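You operate a simulated robot arm through the tools that you are given. There is no shell and no other tool. Be economical: measure what you need, move in short steps, check, and stop when the job is done.

Carry out the task below with a simulated robot arm. There is one attempt and no reset: what you move stays moved.

TASK
Stand the insert marked one beside the plain green shell. It goes on the side that lies toward x -0.7, y -0.7 (a direction in the base frame), with about 3 cm between them.
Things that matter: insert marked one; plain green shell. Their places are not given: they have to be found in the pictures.

It is judged by the outcome, as a careful person would: the job done as asked, and still so three seconds after it is handed in. It fails if anything else is knocked over, pushed out of place, dropped, spilled or broken.

THE ROBOT
A 7-joint arm with a two-finger parallel gripper, fixed in place. Base frame: the origin is at the foot of the arm, x ahead of it, y to its left, z up; the work surface is at about z = 0.8. Lengths are in m, angles in degrees, forces in N, time in s.
With the tool pointing down near the work surface it reaches from about 0.24 to 0.68 m from the base axis. Its first joint turns from -66.0 to 66.0 degrees. Payload 2.4 kg.
Tool frame: the origin (TCP) lies between the finger pads and is the grasp point; the fingertips stand 0.03 m ahead of it; z points along the fingers, y is the line along which they close. The gripper opens to 0.094 m. The fingers are 0.028 m wide and 0.01 m thick; the gripper's body (0.05 by 0.096 m) begins 0.055 m behind the TCP.
Orientation is told as [roll, pitch, yaw] about the base's x, y, z axes, in that order, counted from this pose: with the fingers straight down and closing along the base's y, the tool's x points along the base's -x, its y along +y and its z along -z.

THE INTERFACE
- The arm moves only by the tool apply_moves. Its argument "increments" is a list of rows, each an object (a shift or turn left out is 0, a gripper value left out holds the last) with "linear": the shift along the tool's x, y, z in cm, a list of three; "angular": the turn, a rotation vector about the tool's x, y, z in degrees, a list of three; "grip": the gripper command, from -1 (fully open) to 1 (shut), values between in proportion. In form: [{"linear": [tx, ty, tz], "angular": [ax, ay, az], "grip": grip}, ...]. A call has 1 to 12 rows; each row is the pose to reach, as a shift and turn from the pose commanded when the call began, along the tool's axes at that moment. A row lasts 0.2 s, in which the tool goes at most 0.05 m and 8.6 degrees; a call with a longer step from one row to the next is refused whole, and so is a gripper value outside its range. A pose out of reach is approached as far as the arm can. The call stops where the force on the tool passes 40 N (or 10 N more than at its start, if that is more) or the arm is blocked; 0.2 s more then pass. The fingers move at their own pace (about 0.153 m/s each) and stop on an object; they squeeze with about 23 N. The grip force told is the motor's: it shows also when the fingers shut on nothing. Time passes only in rows, and 0.2 s behind the last, so rows that repeat a pose let the fingers close. It gives the time, the measured TCP pose, the force on the tool (base axes), the opening and the grip force at its end, in the units of the frame above (readings bear some noise), and new pictures: "views" is both (left out), scene, wrist or none.
- Cameras (640 x 400 px; columns grow to the right, rows downward): "scene" is fixed at [0.026, 0.4644, 1.4482]; the picture's right is [-0.86, -0.51, 0.00], its down [-0.27, 0.45, -0.85] and it looks along [0.43, -0.73, -0.53] (base axes); focal length 318 px, centre (320, 200). "wrist" rides on the gripper at [-0.037, 0, -0.058] in the tool frame; the picture's right is [0.00, -1.00, 0.00], its down [0.97, 0.00, -0.24] and it looks along [0.24, 0.00, 0.97] (tool axes); focal length 218 px, centre (320, 200).
- measure_at(camera, pixels): for up to 12 pixels [column, row] of the newest picture of that camera ("zoom" is the newest enlarged one), the place [x, y, z] in the base frame of the surface seen there, good to about 0.002 m. No time passes.
- enlarge(camera, box): a new picture of the part [left, top, right, bottom] of that camera's present view, enlarged. No time passes.
- hand_in(): hands the job in; it is judged then, once.

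Work in short steps. Measure before you move; look again where a grasp or a placing could have gone wrong, and mend it. You have 60 turns and 120 pictures in all, the two below and enlarged ones among them. Open the gripper and draw the arm clear of the work before you hand the job in, unless the task says otherwise; then end with one line.

The tools are called after "Emit:" as a command line: name --argument value ..., lists and objects as JSON in quotes. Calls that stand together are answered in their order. apply_moves: Moves the arm, as the interface text tells. Its arguments: {"type":"object","properties":{"increments":{"type":"array","items":{"type":"object","properties":{"linear":{"type":"array","items":{"type":"number"}},"angular":{"type":"array","items":{"type":"number"}},"grip":{"type":"number"}}}},"views":{"type":"string","enum":["both","scene","wrist","none"]}},"required":["increments"]} The other tools are called the same way: measure_at (camera, pixels) gives the place of the surface under pixels of a picture; enlarge (camera, box) takes an enlarged picture of a part of a camera's view; hand_in () hands the job in.

At the start:

```text
time_s: 0.0
tool_pos: [0.353, -0.0471, 1.0093]
ee_rot: [0.1, 0.1, 0.0]
wrist_force: [0.6, 0.1, 0.2]
opening: 0.0938
gripper_force: 0.0
```

scene: 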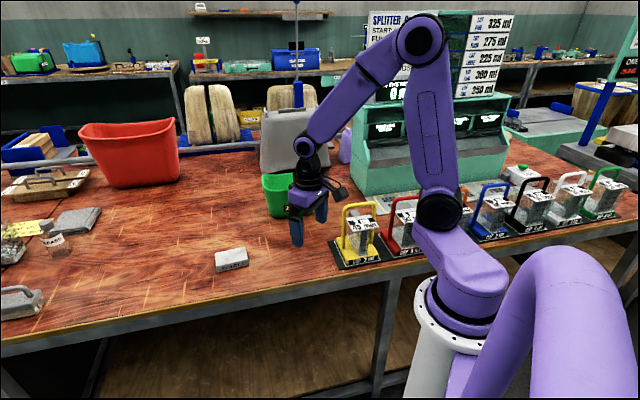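
wrist: 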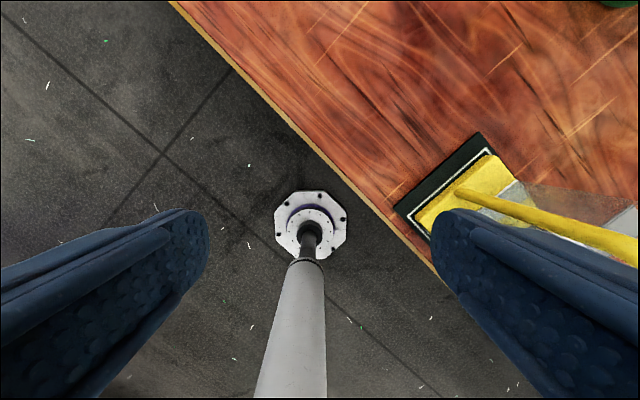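

The scene shows a green bin near (280,195) and a row of handled items at (360,230)-(610,190). I enlarge these parts to read the labels.

Emit:
enlarge --camera "scene" --box '[240, 150, 400, 280]'

Emit:
enlarge --camera "scene" --box '[440, 150, 640, 260]'

Emit:
enlarge --camera "scene" --box '[0, 160, 260, 330]'

```text
3.08 times, centred on (320, 215) of scene
```

zoom: 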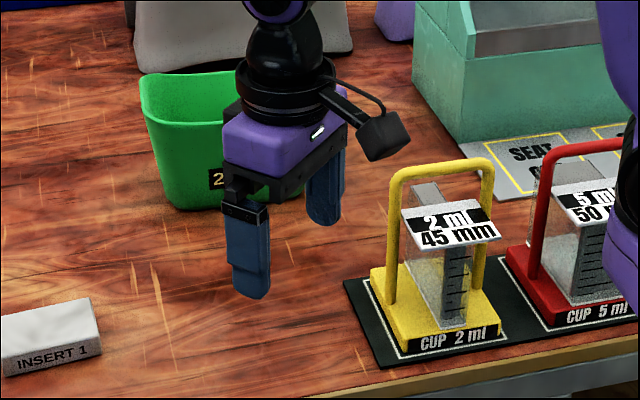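

```text
3.20 times, centred on (540, 205) of scene
```

zoom: 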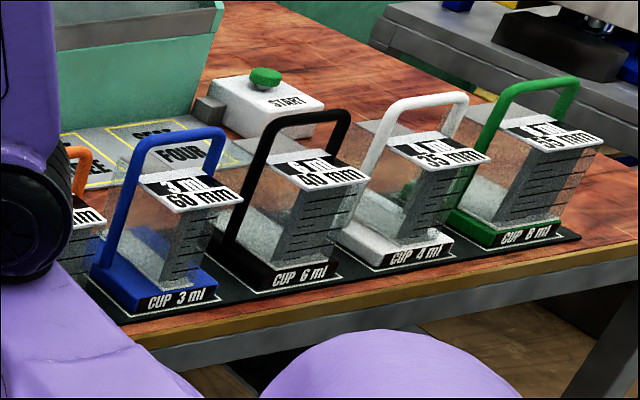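

```text
2.35 times, centred on (130, 245) of scene
```

zoom: 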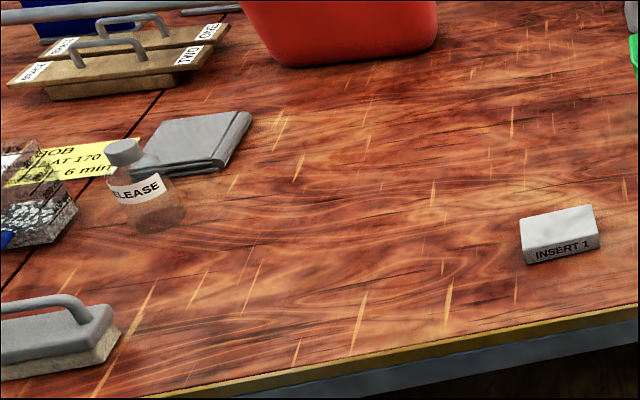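

INSERT 1 lies at about (231,259). The green bin bears a label, so I check the rest for other green things and measure.

Emit:
measure_at --camera "scene" --pixels '[[216, 254], [245, 247], [231, 251], [217, 268], [248, 262], [232, 267], [264, 180], [300, 178], [285, 214], [268, 214], [280, 200], [285, 177]]'

Emit:
enlarge --camera "scene" --box '[0, 20, 340, 240]'

Emit:
enlarge --camera "scene" --box '[480, 20, 640, 160]'

Emit:
enlarge --camera "scene" --box '[205, 235, 260, 280]'

```text
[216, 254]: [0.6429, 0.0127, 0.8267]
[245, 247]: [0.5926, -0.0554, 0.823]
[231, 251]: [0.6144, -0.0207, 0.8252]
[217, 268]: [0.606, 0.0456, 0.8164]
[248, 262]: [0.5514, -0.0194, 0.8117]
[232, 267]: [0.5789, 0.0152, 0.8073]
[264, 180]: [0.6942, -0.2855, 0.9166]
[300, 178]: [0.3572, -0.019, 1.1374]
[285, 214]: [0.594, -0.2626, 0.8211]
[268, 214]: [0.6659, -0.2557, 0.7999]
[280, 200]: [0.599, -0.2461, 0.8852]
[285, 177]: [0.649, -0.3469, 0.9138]
```

```text
1.82 times, centred on (170, 130) of scene
```

zoom: 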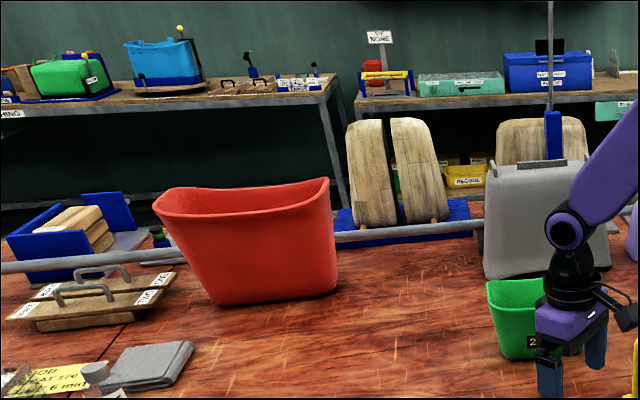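

```text
2.86 times, centred on (560, 90) of scene
```

zoom: 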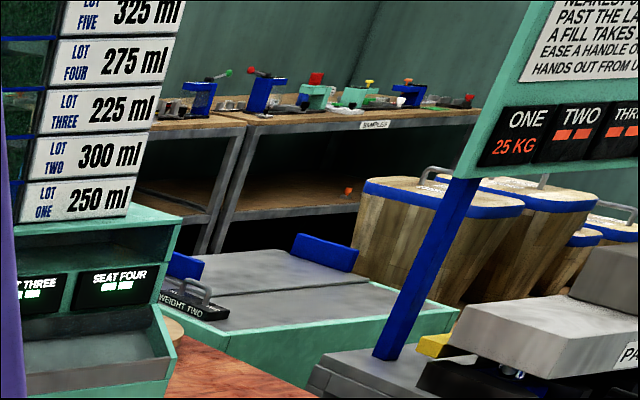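

```text
8.89 times, centred on (232, 258) of scene
```

zoom: 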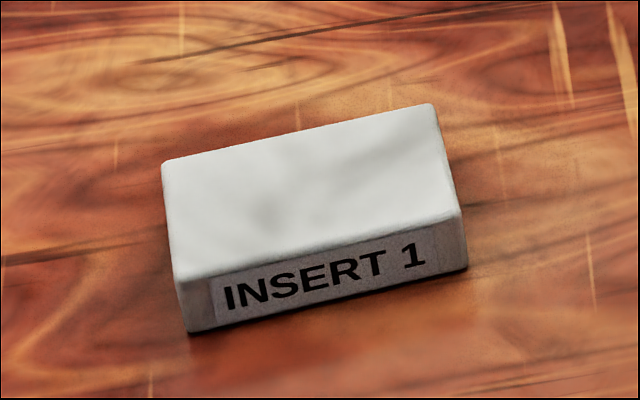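

I measure the insert's corners in the zoomed picture.

Emit:
measure_at --camera "zoom" --pixels '[[168, 166], [428, 110], [455, 210], [180, 272], [190, 322], [464, 262], [310, 190], [320, 280]]'

```text
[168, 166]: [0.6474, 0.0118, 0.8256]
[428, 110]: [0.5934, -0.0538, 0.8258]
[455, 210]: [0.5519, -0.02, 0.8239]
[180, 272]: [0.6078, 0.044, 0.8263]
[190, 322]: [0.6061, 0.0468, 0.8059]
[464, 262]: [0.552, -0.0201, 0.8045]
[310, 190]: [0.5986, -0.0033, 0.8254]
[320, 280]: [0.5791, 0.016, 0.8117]
```

The insert is about 8.5 x 5.1 x 2.6 cm, centre (0.600, -0.004), long axis at ~49°. I move over it at height with the yaw turned, which also uncovers the green bin.

Emit:
apply_moves --increments '[{"linear": [-4.1, 0.7, 0], "angular": [0, 0, -8.2], "grip": -1}, {"linear": [-8.2, 1.4, 0], "angular": [0, 0, -16.4]}, {"linear": [-12.3, 2.1, 0], "angular": [0, 0, -24.6]}, {"linear": [-16.4, 2.9, 0], "angular": [0, 0, -32.8]}, {"linear": [-20.6, 3.6, 0], "angular": [0, 0, -41]}, {"linear": [-24.7, 4.3, 0], "angular": [0, 0, -49.2]}, {"linear": [-24.7, 4.3, 0], "angular": [0, 0, -49.2]}]'

```text
time_s: 1.6
tool_pos: [0.5991, -0.0057, 1.01]
ee_rot: [0.0, 0.0, 49.3]
wrist_force: [0.3, -0.2, -0.3]
opening: 0.0941
gripper_force: 0.0
```

scene: 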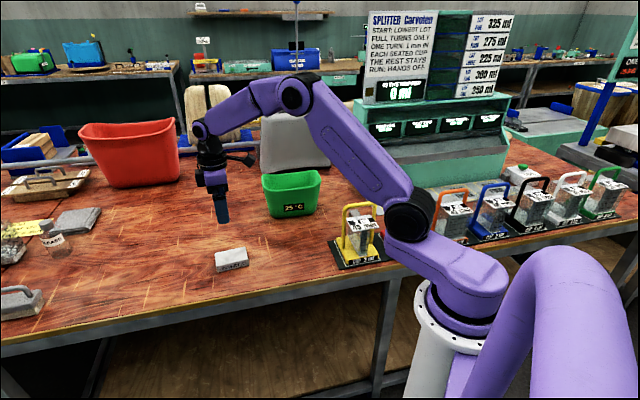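
wrist: 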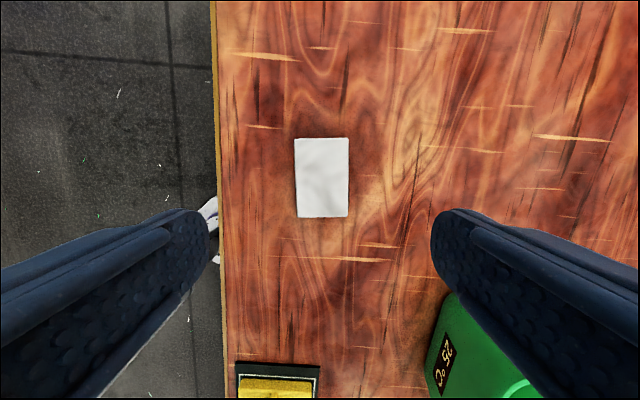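

The green bin is now in view at (291,193). I measure its edges and the yellow cup board's corner, and look closer.

Emit:
measure_at --camera "scene" --pixels '[[262, 180], [270, 192], [320, 175], [272, 215], [312, 213], [295, 218], [292, 190], [329, 241], [341, 268], [385, 260], [343, 205], [300, 245]]'

Emit:
enlarge --camera "scene" --box '[250, 155, 410, 275]'

```text
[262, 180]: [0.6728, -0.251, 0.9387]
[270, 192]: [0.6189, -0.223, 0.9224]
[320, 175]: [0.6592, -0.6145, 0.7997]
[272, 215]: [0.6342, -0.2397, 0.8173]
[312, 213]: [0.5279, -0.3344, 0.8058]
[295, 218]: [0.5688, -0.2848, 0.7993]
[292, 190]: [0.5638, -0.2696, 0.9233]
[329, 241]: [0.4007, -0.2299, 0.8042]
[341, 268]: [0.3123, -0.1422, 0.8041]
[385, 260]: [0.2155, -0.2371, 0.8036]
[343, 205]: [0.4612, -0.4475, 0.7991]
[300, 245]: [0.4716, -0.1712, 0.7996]
```

```text
3.33 times, centred on (330, 215) of scene
```

zoom: 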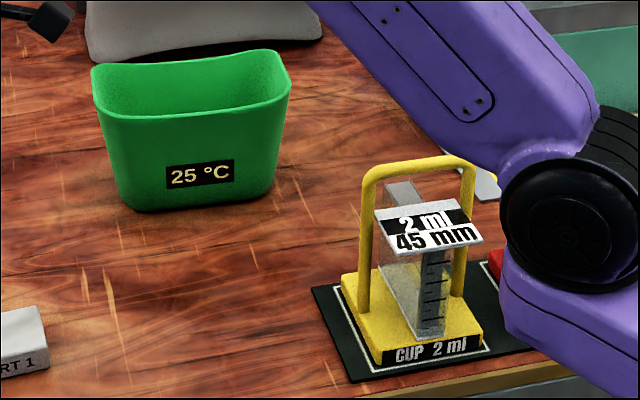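

I measure the bin's rim and base in the zoomed picture to get its footprint.

Emit:
measure_at --camera "zoom" --pixels '[[97, 68], [112, 116], [150, 119], [200, 116], [255, 106], [287, 88], [262, 53], [125, 203], [150, 207], [200, 204], [262, 193], [272, 178]]'

Emit:
measure_at --camera "wrist" --pixels '[[450, 296], [430, 340], [430, 390], [520, 390], [480, 360], [321, 178], [296, 139], [348, 139], [348, 216], [296, 216], [400, 330]]'

```text
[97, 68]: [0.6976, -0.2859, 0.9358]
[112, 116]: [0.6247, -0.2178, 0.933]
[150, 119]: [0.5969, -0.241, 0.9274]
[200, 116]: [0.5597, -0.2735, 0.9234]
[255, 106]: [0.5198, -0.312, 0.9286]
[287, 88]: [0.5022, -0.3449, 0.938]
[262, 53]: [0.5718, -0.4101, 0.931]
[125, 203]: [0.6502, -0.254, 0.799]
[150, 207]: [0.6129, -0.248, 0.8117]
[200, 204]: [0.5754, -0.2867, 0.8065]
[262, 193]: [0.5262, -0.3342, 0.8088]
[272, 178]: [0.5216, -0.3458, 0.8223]
```

```text
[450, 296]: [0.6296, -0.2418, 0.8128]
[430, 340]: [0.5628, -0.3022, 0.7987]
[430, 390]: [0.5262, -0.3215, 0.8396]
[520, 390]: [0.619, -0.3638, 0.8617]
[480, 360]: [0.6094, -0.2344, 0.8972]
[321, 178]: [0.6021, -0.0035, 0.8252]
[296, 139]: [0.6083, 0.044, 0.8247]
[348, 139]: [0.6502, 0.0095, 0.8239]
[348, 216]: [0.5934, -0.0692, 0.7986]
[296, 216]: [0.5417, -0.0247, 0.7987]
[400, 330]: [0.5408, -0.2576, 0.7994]
```

I check how far the wrist camera's block sticks out (it would face the bin), and where the splitter's seat plates lie.

Emit:
enlarge --camera "scene" --box '[180, 110, 280, 230]'

Emit:
measure_at --camera "scene" --pixels '[[248, 160], [253, 157], [240, 156], [230, 157], [250, 164], [358, 190], [365, 200], [330, 200], [345, 215], [335, 185], [318, 232], [372, 206]]'

```text
3.33 times, centred on (230, 170) of scene
```

zoom: 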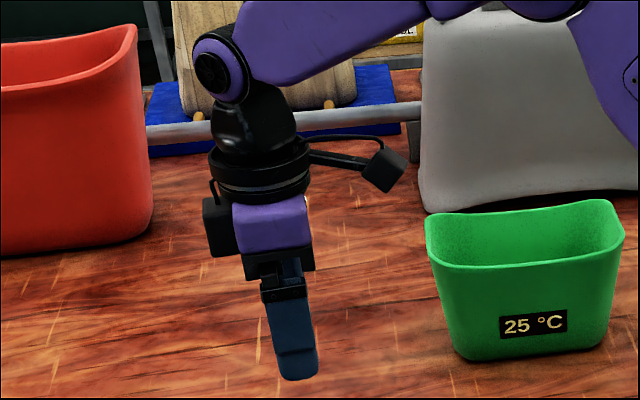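

```text
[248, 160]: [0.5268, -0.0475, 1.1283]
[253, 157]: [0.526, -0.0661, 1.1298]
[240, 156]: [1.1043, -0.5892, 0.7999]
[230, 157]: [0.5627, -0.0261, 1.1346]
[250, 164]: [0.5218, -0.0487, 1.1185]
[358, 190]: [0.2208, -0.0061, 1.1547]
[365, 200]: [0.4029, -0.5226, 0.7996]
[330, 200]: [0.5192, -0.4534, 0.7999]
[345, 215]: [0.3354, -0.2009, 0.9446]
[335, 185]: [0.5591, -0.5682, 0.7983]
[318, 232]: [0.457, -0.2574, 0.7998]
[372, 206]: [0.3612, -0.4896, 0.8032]
```

The arm-side block faces away from the bin; the wrist camera faces it with about 1 cm to spare, so I grasp the insert 0.8 cm off-centre, away from the bin. Going down to TCP z≈0.834 (fingertips 0.804), still open.

Emit:
apply_moves --increments '[{"linear": [0.5, 0, 4]}, {"linear": [0.5, 0, 8]}, {"linear": [0.5, 0, 12]}, {"linear": [0.5, 0, 15]}, {"linear": [0.5, 0, 17]}, {"linear": [0.5, 0, 17.6]}, {"linear": [0.5, 0, 17.6]}]'

```text
time_s: 3.2
tool_pos: [0.5967, -0.0068, 0.8321]
ee_rot: [0.0, 0.1, 49.1]
wrist_force: [0.1, 1.0, -0.4]
opening: 0.0941
gripper_force: 0.1
```

scene: 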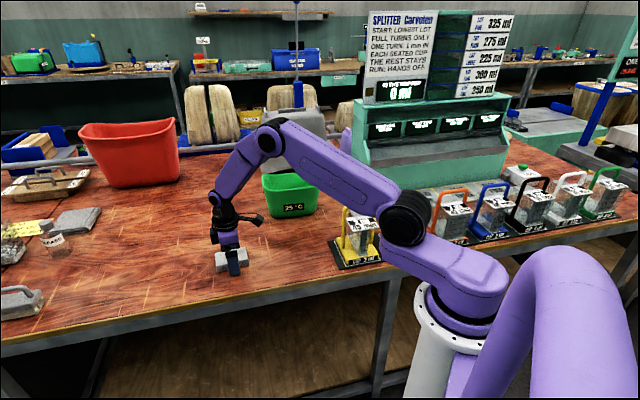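
wrist: 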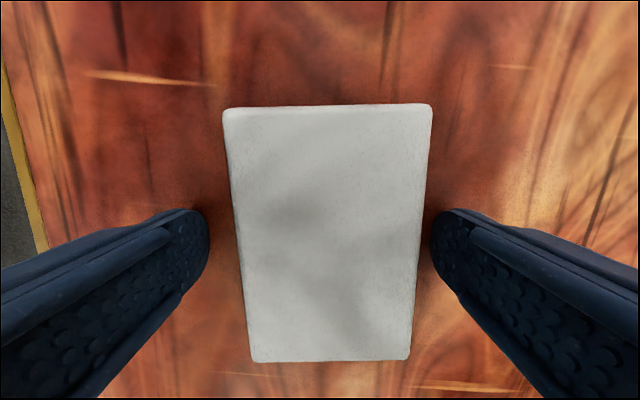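

Fingers straddle the insert evenly. Close the gripper, then raise a little.

Emit:
apply_moves --increments '[{"grip": 1}, {"grip": 1}, {"grip": 1}, {"linear": [0, 0, -1]}, {"linear": [0, 0, -3]}, {"linear": [0, 0, -3]}]'

```text
time_s: 4.6
tool_pos: [0.5972, -0.006, 0.8616]
ee_rot: [-0.1, 0.1, 49.3]
wrist_force: [0.8, -0.1, 0.9]
opening: 0.0
gripper_force: 22.3
```

scene: 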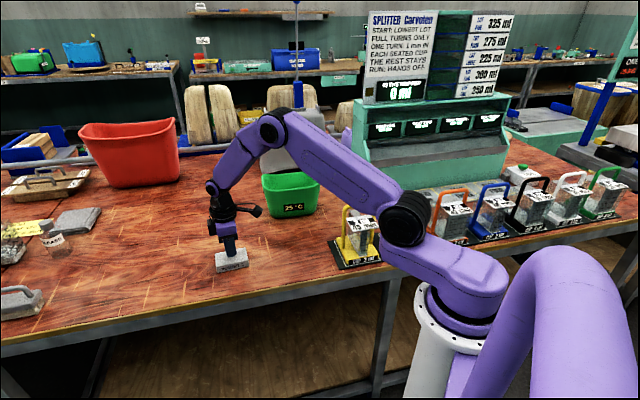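
wrist: 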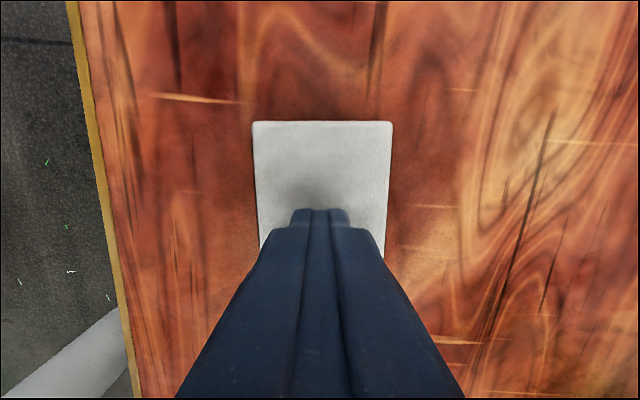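

The opening reads 0: the fingers shut on nothing and the insert stayed on the table. I look closely at the fingers and insert.

Emit:
enlarge --camera "scene" --box '[195, 190, 275, 280]'

Emit:
measure_at --camera "wrist" --pixels '[[256, 125], [390, 125], [320, 150], [385, 230], [262, 235], [320, 212], [320, 225]]'

```text
4.44 times, centred on (235, 235) of scene
```

zoom: 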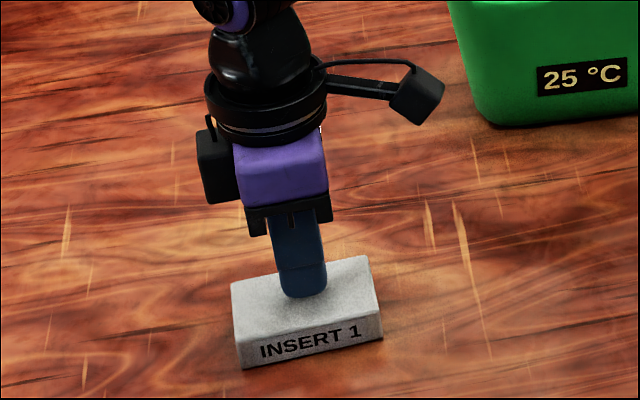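

```text
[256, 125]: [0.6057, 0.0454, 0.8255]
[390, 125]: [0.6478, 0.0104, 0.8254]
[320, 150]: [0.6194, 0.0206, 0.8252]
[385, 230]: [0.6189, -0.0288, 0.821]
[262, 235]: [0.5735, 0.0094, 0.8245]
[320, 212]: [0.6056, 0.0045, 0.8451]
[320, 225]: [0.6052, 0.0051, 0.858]
```

The insert did not move; it slipped out during the lift or was never held. I open, go back down slightly lower, and close with a check before lifting.

Emit:
apply_moves --increments '[{"linear": [0, 0, -1.5], "grip": -1}, {"linear": [0, 0, -1.5], "grip": -1}, {"linear": [0, 0, -1.5], "grip": -1}, {"linear": [-0.4, 0, 0]}, {"linear": [-0.4, 0, 2]}, {"linear": [-0.4, 0, 3.0]}, {"linear": [-0.4, 0, 3.05]}, {"linear": [-0.4, 0, 3.05], "grip": 1}, {"linear": [-0.4, 0, 3.05], "grip": 1}, {"linear": [-0.4, 0, 3.05], "grip": 1}]'

```text
time_s: 6.8
tool_pos: [0.5982, -0.0055, 0.8327]
ee_rot: [0.0, 0.1, 49.2]
wrist_force: [0.1, 0.6, -0.7]
opening: 0.0593
gripper_force: 23.1
```

scene: 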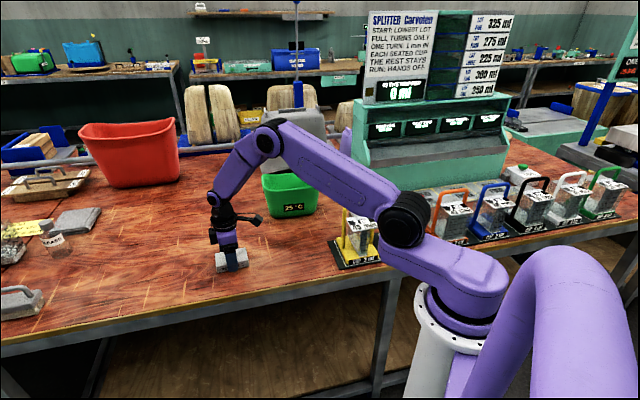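
wrist: 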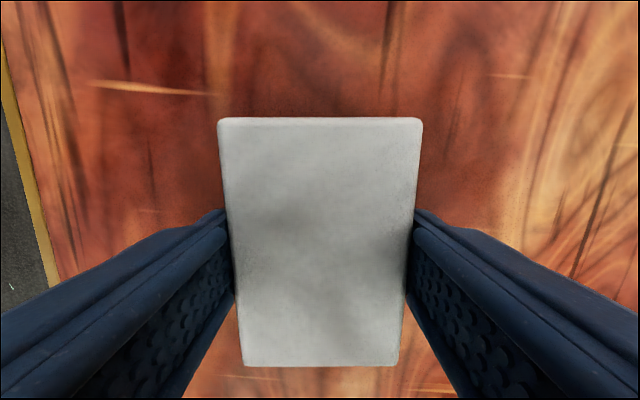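

Now it is gripped at 0.0593. I lift slowly by 1 cm and check.

Emit:
apply_moves --increments '[{"linear": [0, 0, -0.2]}, {"linear": [0, 0, -0.4]}, {"linear": [0, 0, -0.6]}, {"linear": [0, 0, -0.8]}, {"linear": [0, 0, -1.0]}, {"linear": [0, 0, -1.0]}]'

```text
time_s: 8.2
tool_pos: [0.5985, -0.0037, 0.8428]
ee_rot: [0.0, 0.0, 49.2]
wrist_force: [0.7, 0.0, -3.4]
opening: 0.0598
gripper_force: 23.3
```

scene: 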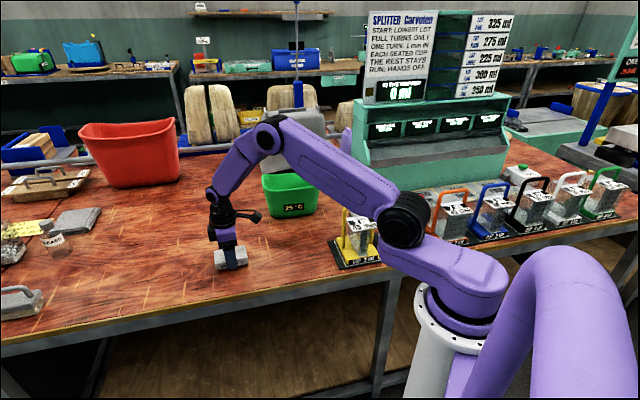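
wrist: 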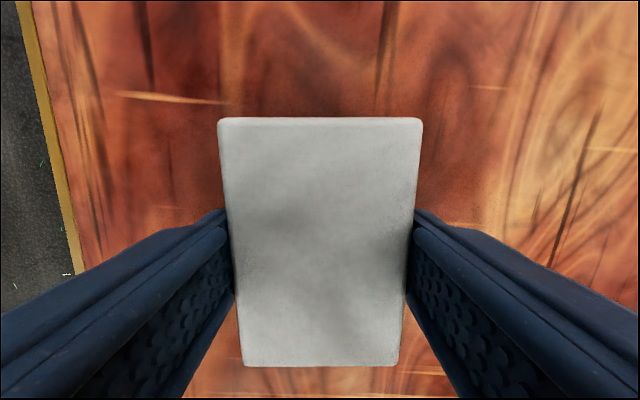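

Held (≈3.4 N weight). I lift gently on, to clear the bin rim (0.94).

Emit:
apply_moves --increments '[{"linear": [0, 0, -0.3]}, {"linear": [0, 0, -0.8]}, {"linear": [0, 0, -1.5]}, {"linear": [0, 0, -2.3]}, {"linear": [0, 0, -3.1]}, {"linear": [0, 0, -3.9]}, {"linear": [0, 0, -4.7]}, {"linear": [0, 0, -5.5]}, {"linear": [0, 0, -6.3]}, {"linear": [0, 0, -7.0]}, {"linear": [0, 0, -7.5]}, {"linear": [0, 0, -7.8]}]' --views "none"

Emit:
apply_moves --increments '[{"linear": [0, 0, -0.3]}, {"linear": [0, 0, -0.8]}, {"linear": [0, 0, -1.5]}, {"linear": [0, 0, -2.3]}, {"linear": [0, 0, -3.1]}, {"linear": [0, 0, -3.9]}, {"linear": [0, 0, -4.7]}, {"linear": [0, 0, -5.5]}, {"linear": [0, 0, -6.3]}, {"linear": [0, 0, -7.0]}, {"linear": [0, 0, -7.5]}, {"linear": [0, 0, -7.8]}]'

```text
time_s: 10.8
tool_pos: [0.6002, -0.0033, 0.9205]
ee_rot: [0.0, -0.1, 49.2]
wrist_force: [1.2, 1.0, -3.7]
opening: 0.0596
gripper_force: 23.7
```

```text
time_s: 13.4
tool_pos: [0.599, -0.0056, 0.9981]
ee_rot: [0.0, 0.0, 49.2]
wrist_force: [0.1, 0.7, -4.1]
opening: 0.0595
gripper_force: 22.9
```

scene: 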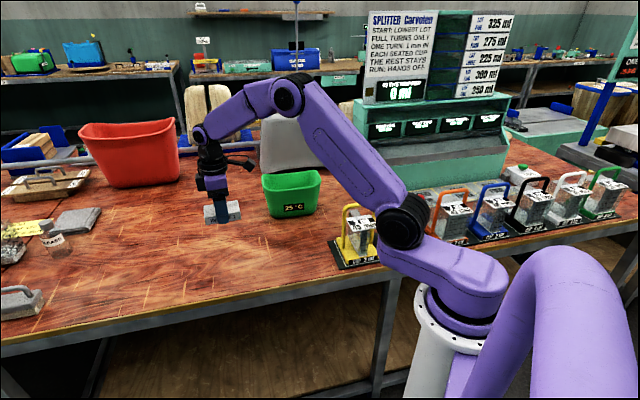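
wrist: 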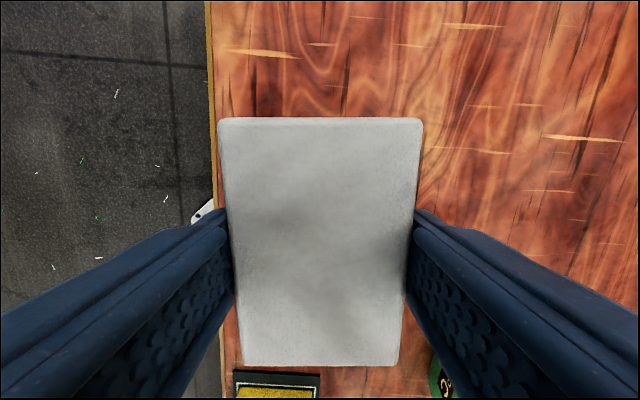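

Swing around toward (0.46, -0.25), passing between bin and yellow cup at height.

Emit:
apply_moves --increments '[{"linear": [0.55, -0.11, 0]}, {"linear": [1.9, -0.4, -0.2]}, {"linear": [4.1, -0.8, -0.4]}, {"linear": [6.9, -1.4, -0.6]}, {"linear": [9.9, -2.0, -0.8]}, {"linear": [13.2, -2.6, -1]}, {"linear": [16.6, -3.3, -1]}, {"linear": [19.6, -3.9, -1]}, {"linear": [22.4, -4.5, -1]}, {"linear": [24.8, -5.0, -1]}, {"linear": [26.5, -5.3, -1]}, {"linear": [27.6, -5.5, -1]}]'

```text
time_s: 16.0
tool_pos: [0.4608, -0.2499, 1.0079]
ee_rot: [-0.1, 0.0, 49.2]
wrist_force: [-0.2, -0.7, -4.3]
opening: 0.0597
gripper_force: 22.7
```

scene: 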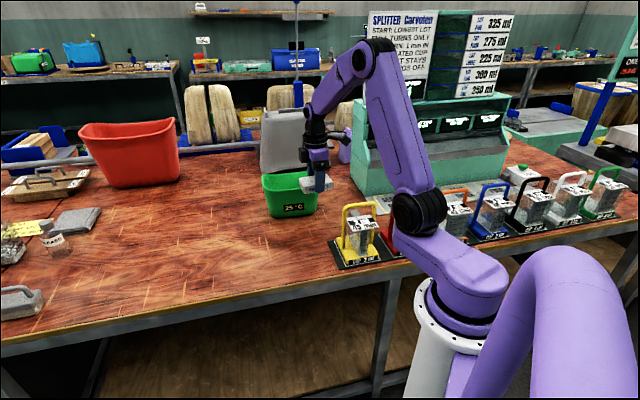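
wrist: 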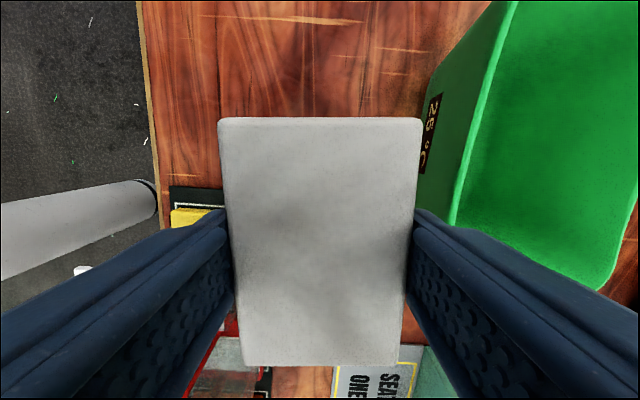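

The wrist picture shows the bin's near end (rim corners ~(455,222) and ~(605,288)). I measure the rim, base and the SEAT ONE plate.

Emit:
measure_at --camera "wrist" --pixels '[[455, 222], [500, 248], [550, 270], [605, 288], [625, 255], [515, 5], [420, 200], [480, 245], [340, 372], [345, 395], [425, 347], [430, 375]]'

Emit:
enlarge --camera "wrist" --box '[400, 130, 640, 400]'

```text
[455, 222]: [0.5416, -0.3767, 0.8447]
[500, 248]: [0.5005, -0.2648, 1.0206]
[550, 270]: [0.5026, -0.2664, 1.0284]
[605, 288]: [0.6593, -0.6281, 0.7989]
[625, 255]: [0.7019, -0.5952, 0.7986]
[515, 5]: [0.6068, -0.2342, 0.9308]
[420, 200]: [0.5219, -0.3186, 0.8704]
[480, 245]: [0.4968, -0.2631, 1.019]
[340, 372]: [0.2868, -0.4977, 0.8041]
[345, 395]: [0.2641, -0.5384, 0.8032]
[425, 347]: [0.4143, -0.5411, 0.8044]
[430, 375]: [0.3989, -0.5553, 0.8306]
```

```text
1.48 times, centred on (520, 265) of wrist
```

zoom: 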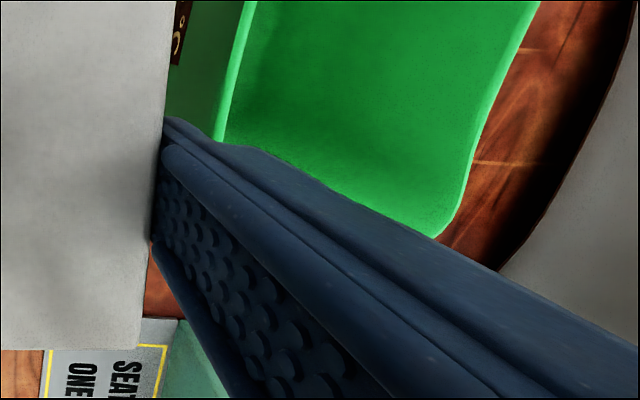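

The bin's end faces almost exactly (-0.7,-0.7); rim end at u≈-0.110, wall foot ≈-0.124. Target insert centre ≈(0.484, -0.425), yaw 45°. I move above it at height.

Emit:
apply_moves --increments '[{"linear": [0.3, -0.3, 0], "angular": [0, 0, 0.3]}, {"linear": [1.0, -1.1, 0], "angular": [0, 0, 0.7]}, {"linear": [2.2, -2.4, 0], "angular": [0, 0, 1.2]}, {"linear": [3.6, -4.0, 0], "angular": [0, 0, 1.8]}, {"linear": [5.1, -5.6, 0], "angular": [0, 0, 2.4]}, {"linear": [6.7, -7.4, 0], "angular": [0, 0, 3]}, {"linear": [8.2, -9.1, 0], "angular": [0, 0, 3.6]}, {"linear": [9.7, -10.7, 0], "angular": [0, 0, 4.0]}, {"linear": [10.8, -11.9, 0], "angular": [0, 0, 4.2]}, {"linear": [11.6, -12.8, 0], "angular": [0, 0, 4.2]}, {"linear": [11.95, -13.17, 0], "angular": [0, 0, 4.2]}, {"linear": [11.95, -13.17, 0], "angular": [0, 0, 4.2]}]'

```text
time_s: 18.6
tool_pos: [0.4847, -0.4253, 1.0102]
ee_rot: [0.0, 0.1, 45.0]
wrist_force: [-0.9, 0.3, -2.7]
opening: 0.0596
gripper_force: 22.9
```

scene: 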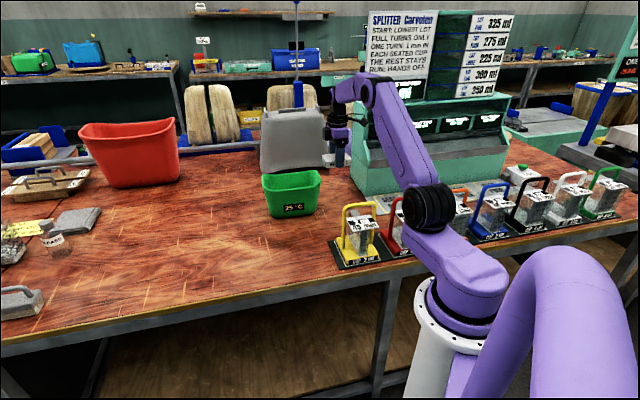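
wrist: 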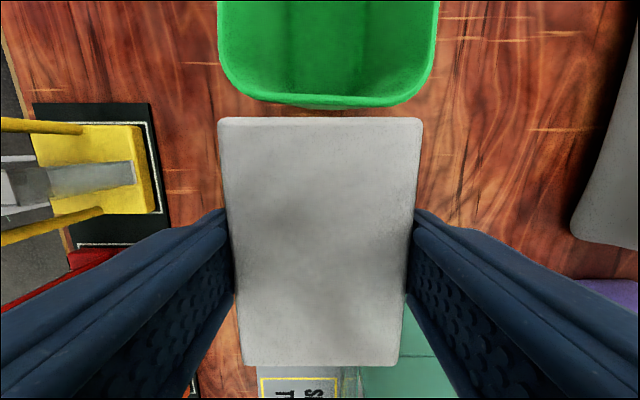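

Well aligned: the bin end is centred and parallel ahead. I measure the rim end, its foot, the insert's front, and the splitter's nearness.

Emit:
measure_at --camera "wrist" --pixels '[[270, 102], [330, 105], [390, 104], [310, 108], [222, 30], [437, 30], [228, 122], [415, 122], [320, 122], [320, 360], [380, 385], [430, 340]]'

Emit:
enlarge --camera "scene" --box '[255, 85, 395, 225]'

```text
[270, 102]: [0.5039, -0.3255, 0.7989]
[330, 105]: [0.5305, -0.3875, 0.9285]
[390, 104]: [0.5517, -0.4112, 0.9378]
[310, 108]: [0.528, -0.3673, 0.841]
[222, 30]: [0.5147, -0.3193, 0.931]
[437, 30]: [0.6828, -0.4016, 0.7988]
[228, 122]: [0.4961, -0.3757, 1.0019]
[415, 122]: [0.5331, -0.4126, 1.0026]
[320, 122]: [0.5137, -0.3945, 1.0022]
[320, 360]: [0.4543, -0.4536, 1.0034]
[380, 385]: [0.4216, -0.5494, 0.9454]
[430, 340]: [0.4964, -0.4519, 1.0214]
```

```text
2.86 times, centred on (325, 155) of scene
```

zoom: 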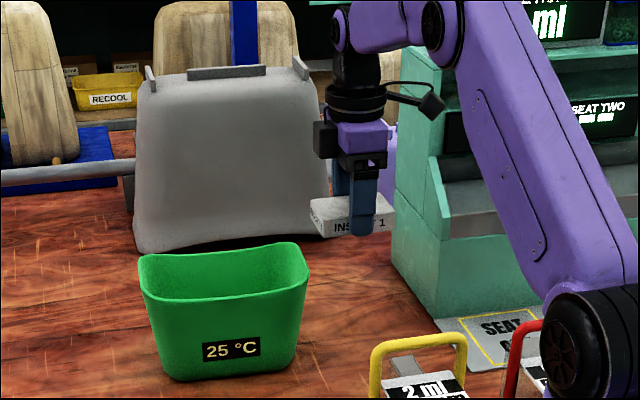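

Insert front is at u=-0.084, rim at -0.100 (gap 1.6 cm); I'll shift 0.8 cm further out. First I measure the splitter's nearest edges against the arm's side block.

Emit:
measure_at --camera "zoom" --pixels '[[432, 190], [440, 225], [436, 310], [397, 230], [405, 140], [440, 60], [432, 105], [440, 100], [425, 115], [318, 140], [318, 155], [330, 130]]'

```text
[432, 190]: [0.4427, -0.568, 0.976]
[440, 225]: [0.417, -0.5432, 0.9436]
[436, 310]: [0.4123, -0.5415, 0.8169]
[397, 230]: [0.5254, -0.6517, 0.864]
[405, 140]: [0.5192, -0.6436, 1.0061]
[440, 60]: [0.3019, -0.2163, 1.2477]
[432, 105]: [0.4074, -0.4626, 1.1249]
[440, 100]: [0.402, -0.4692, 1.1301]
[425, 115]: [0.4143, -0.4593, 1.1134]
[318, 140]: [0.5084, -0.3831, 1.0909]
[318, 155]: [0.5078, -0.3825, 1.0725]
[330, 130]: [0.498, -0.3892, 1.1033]
```

Clearances are fine (camera ≥1.8 cm from rim, side block ≥4 cm from splitter). Shift 0.7 cm out and lower gently most of the way.

Emit:
apply_moves --increments '[{"linear": [0.3, 0, 0]}, {"linear": [0.7, 0, 0.3]}, {"linear": [0.7, 0, 1.2]}, {"linear": [0.7, 0, 2.5]}, {"linear": [0.7, 0, 4.0]}, {"linear": [0.7, 0, 5.5]}, {"linear": [0.7, 0, 7.0]}, {"linear": [0.7, 0, 8.5]}, {"linear": [0.7, 0, 10]}, {"linear": [0.7, 0, 11.2]}, {"linear": [0.7, 0, 11.8]}, {"linear": [0.7, 0, 12]}]'

```text
time_s: 21.2
tool_pos: [0.4771, -0.4303, 0.8887]
ee_rot: [-0.1, 0.0, 45.0]
wrist_force: [0.4, -1.1, -3.6]
opening: 0.0598
gripper_force: 22.9
```

scene: 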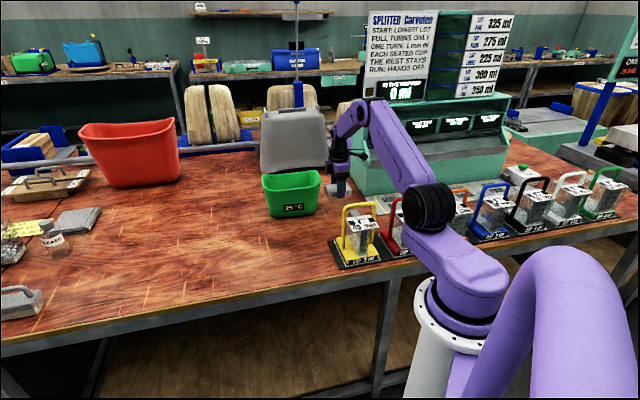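
wrist: 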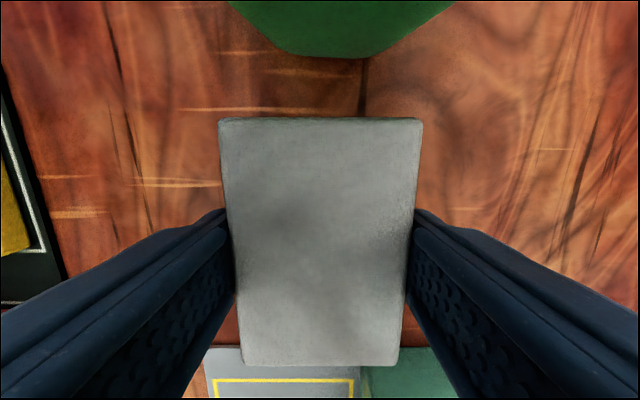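

I measure the bin's foot and the insert's front face from this view.

Emit:
measure_at --camera "wrist" --pixels '[[300, 52], [340, 56], [360, 56], [340, 40], [340, 15], [320, 122], [320, 360], [330, 62], [230, 346]]'

```text
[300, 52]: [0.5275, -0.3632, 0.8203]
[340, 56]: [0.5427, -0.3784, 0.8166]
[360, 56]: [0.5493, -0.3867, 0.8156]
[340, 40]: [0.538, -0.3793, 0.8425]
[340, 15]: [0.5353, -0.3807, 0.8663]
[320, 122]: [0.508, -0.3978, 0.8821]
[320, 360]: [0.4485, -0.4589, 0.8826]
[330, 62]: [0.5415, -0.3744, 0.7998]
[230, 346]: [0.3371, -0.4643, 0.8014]
```

Gap: 3.8 cm at the bin's foot, 2.2 cm at its rim — a good 3 cm mean. Lower the last 5.6 cm slowly.

Emit:
apply_moves --increments '[{"linear": [0, 0, 0.3]}, {"linear": [0, 0, 1.0]}, {"linear": [0, 0, 1.9]}, {"linear": [0, 0, 2.8]}, {"linear": [0, 0, 3.6]}, {"linear": [0, 0, 4.3]}, {"linear": [0, 0, 4.8]}, {"linear": [0, 0, 5.2]}, {"linear": [0, 0, 5.4]}, {"linear": [0, 0, 5.5]}, {"linear": [0, 0, 5.55]}, {"linear": [0, 0, 5.55]}]'

```text
time_s: 23.8
tool_pos: [0.4766, -0.4315, 0.833]
ee_rot: [0.0, 0.0, 45.0]
wrist_force: [0.3, 0.1, -3.8]
opening: 0.0597
gripper_force: 22.9
```

scene: 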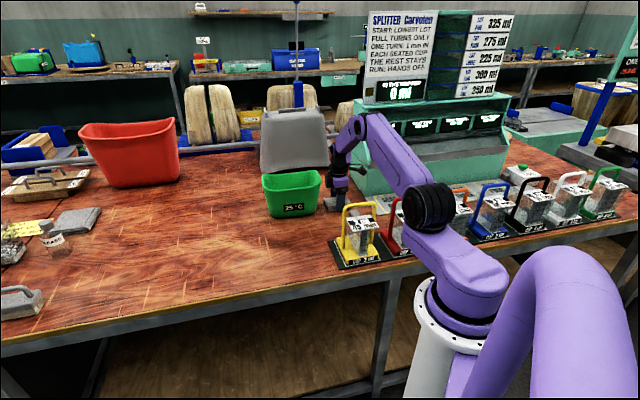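
wrist: 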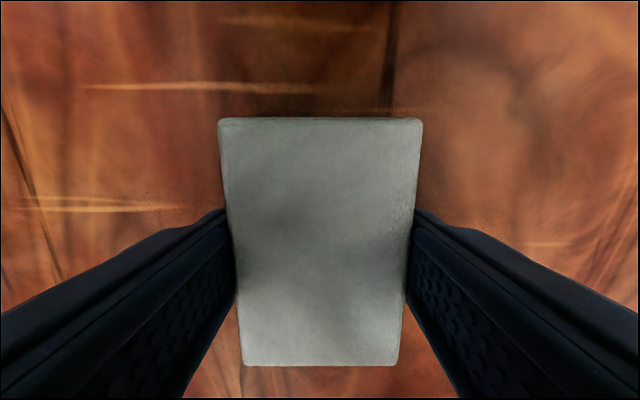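

Force still shows the weight; inching down until contact.

Emit:
apply_moves --increments '[{"linear": [0, 0, 0.05]}, {"linear": [0, 0, 0.1]}, {"linear": [0, 0, 0.15]}, {"linear": [0, 0, 0.15]}]' --views "none"

Emit:
measure_at --camera "wrist" --pixels '[[320, 130], [320, 200], [320, 350]]'

```text
time_s: 24.8
tool_pos: [0.4774, -0.4315, 0.8328]
ee_rot: [0.0, 0.0, 45.0]
wrist_force: [-0.1, 2.5, 2.9]
opening: 0.0601
gripper_force: 23.4
```

```text
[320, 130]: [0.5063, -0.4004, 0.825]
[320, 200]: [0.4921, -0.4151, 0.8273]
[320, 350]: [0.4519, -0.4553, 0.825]
```

Contact is made (force turned to +2.9 N). Open, then rise straight up.

Emit:
apply_moves --increments '[{"grip": -0.1}, {"grip": -0.5}, {"grip": -0.8}, {"linear": [0, 0, -1]}, {"linear": [0, 0, -3]}, {"linear": [0, 0, -6]}, {"linear": [0, 0, -10]}, {"linear": [0, 0, -14]}, {"linear": [0, 0, -18]}, {"linear": [0, 0, -18]}]'

```text
time_s: 27.0
tool_pos: [0.478, -0.4336, 1.0124]
ee_rot: [0.0, 0.0, 45.0]
wrist_force: [0.5, -0.8, -0.2]
opening: 0.0844
gripper_force: 0.1
```

scene: 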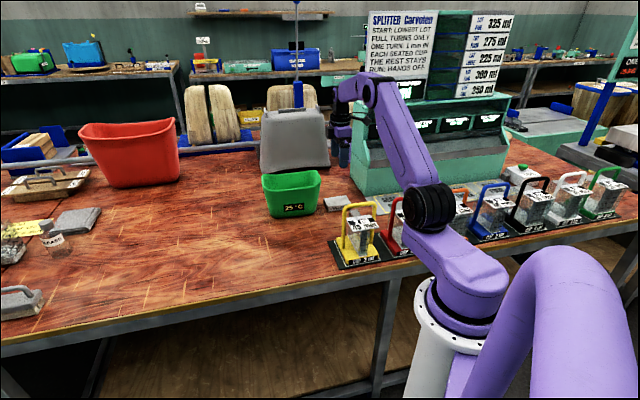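
wrist: 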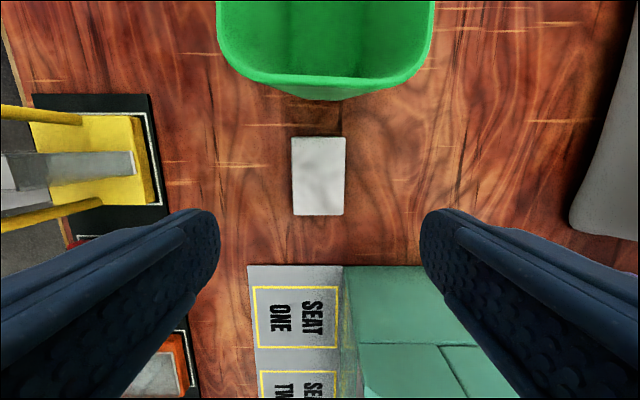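

The insert stands beside the bin's end, aligned and undisturbed. I draw the arm clear and check.

Emit:
apply_moves --increments '[{"linear": [-1, 1.5, -1], "grip": -1}, {"linear": [-3.5, 4.5, -2]}, {"linear": [-6, 7.5, -3]}, {"linear": [-8.5, 10.5, -3]}, {"linear": [-11, 13.5, -3]}, {"linear": [-13.5, 16.5, -3]}, {"linear": [-16, 19.5, -3]}, {"linear": [-18.5, 22.5, -3]}, {"linear": [-20.5, 25, -3]}, {"linear": [-21, 25.5, -3]}]'

Emit:
enlarge --camera "scene" --box '[250, 155, 390, 255]'

```text
time_s: 29.2
tool_pos: [0.4452, -0.1001, 1.0412]
ee_rot: [0.0, 0.0, 45.0]
wrist_force: [-0.2, -0.5, -0.2]
opening: 0.0941
gripper_force: 0.1
```

scene: 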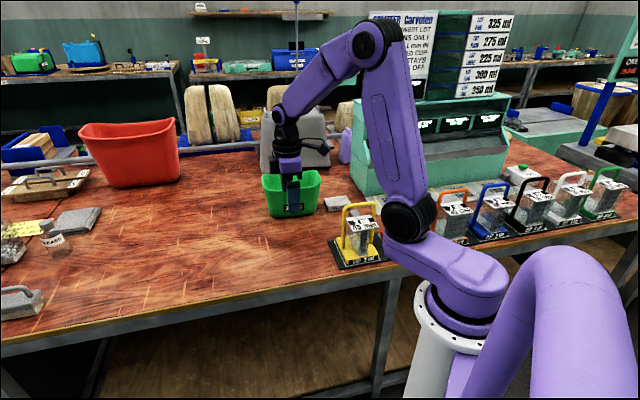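
wrist: 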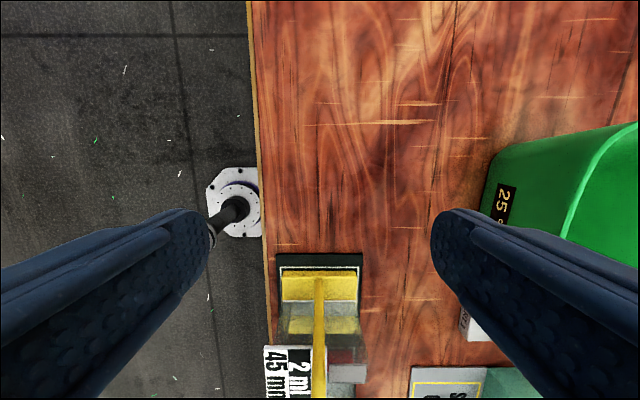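

```text
4.00 times, centred on (320, 205) of scene
```

zoom: 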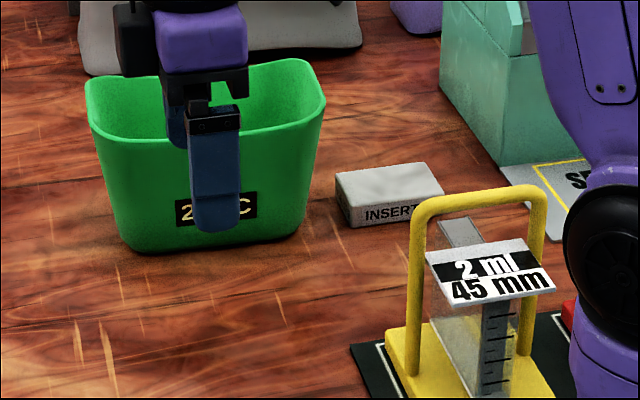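

The insert lies flat beside the green shell with about 3 cm between them. Nothing else was moved, and the arm is clear with the gripper open, so I hand in.

Emit:
hand_in

```text
The job is handed in.
```

I put INSERT 1 flat beside the green shell, on its (-0.7, -0.7) side, and handed the job in. The gap is about 3 cm: 3.8 cm at the shell's foot and 2.2 cm at its rim. The first grasp slipped without moving the insert and the second held. Nothing else was disturbed. The shell carries a "25 °C" label; I took it as the plain green one because it was the only green shell on the table.
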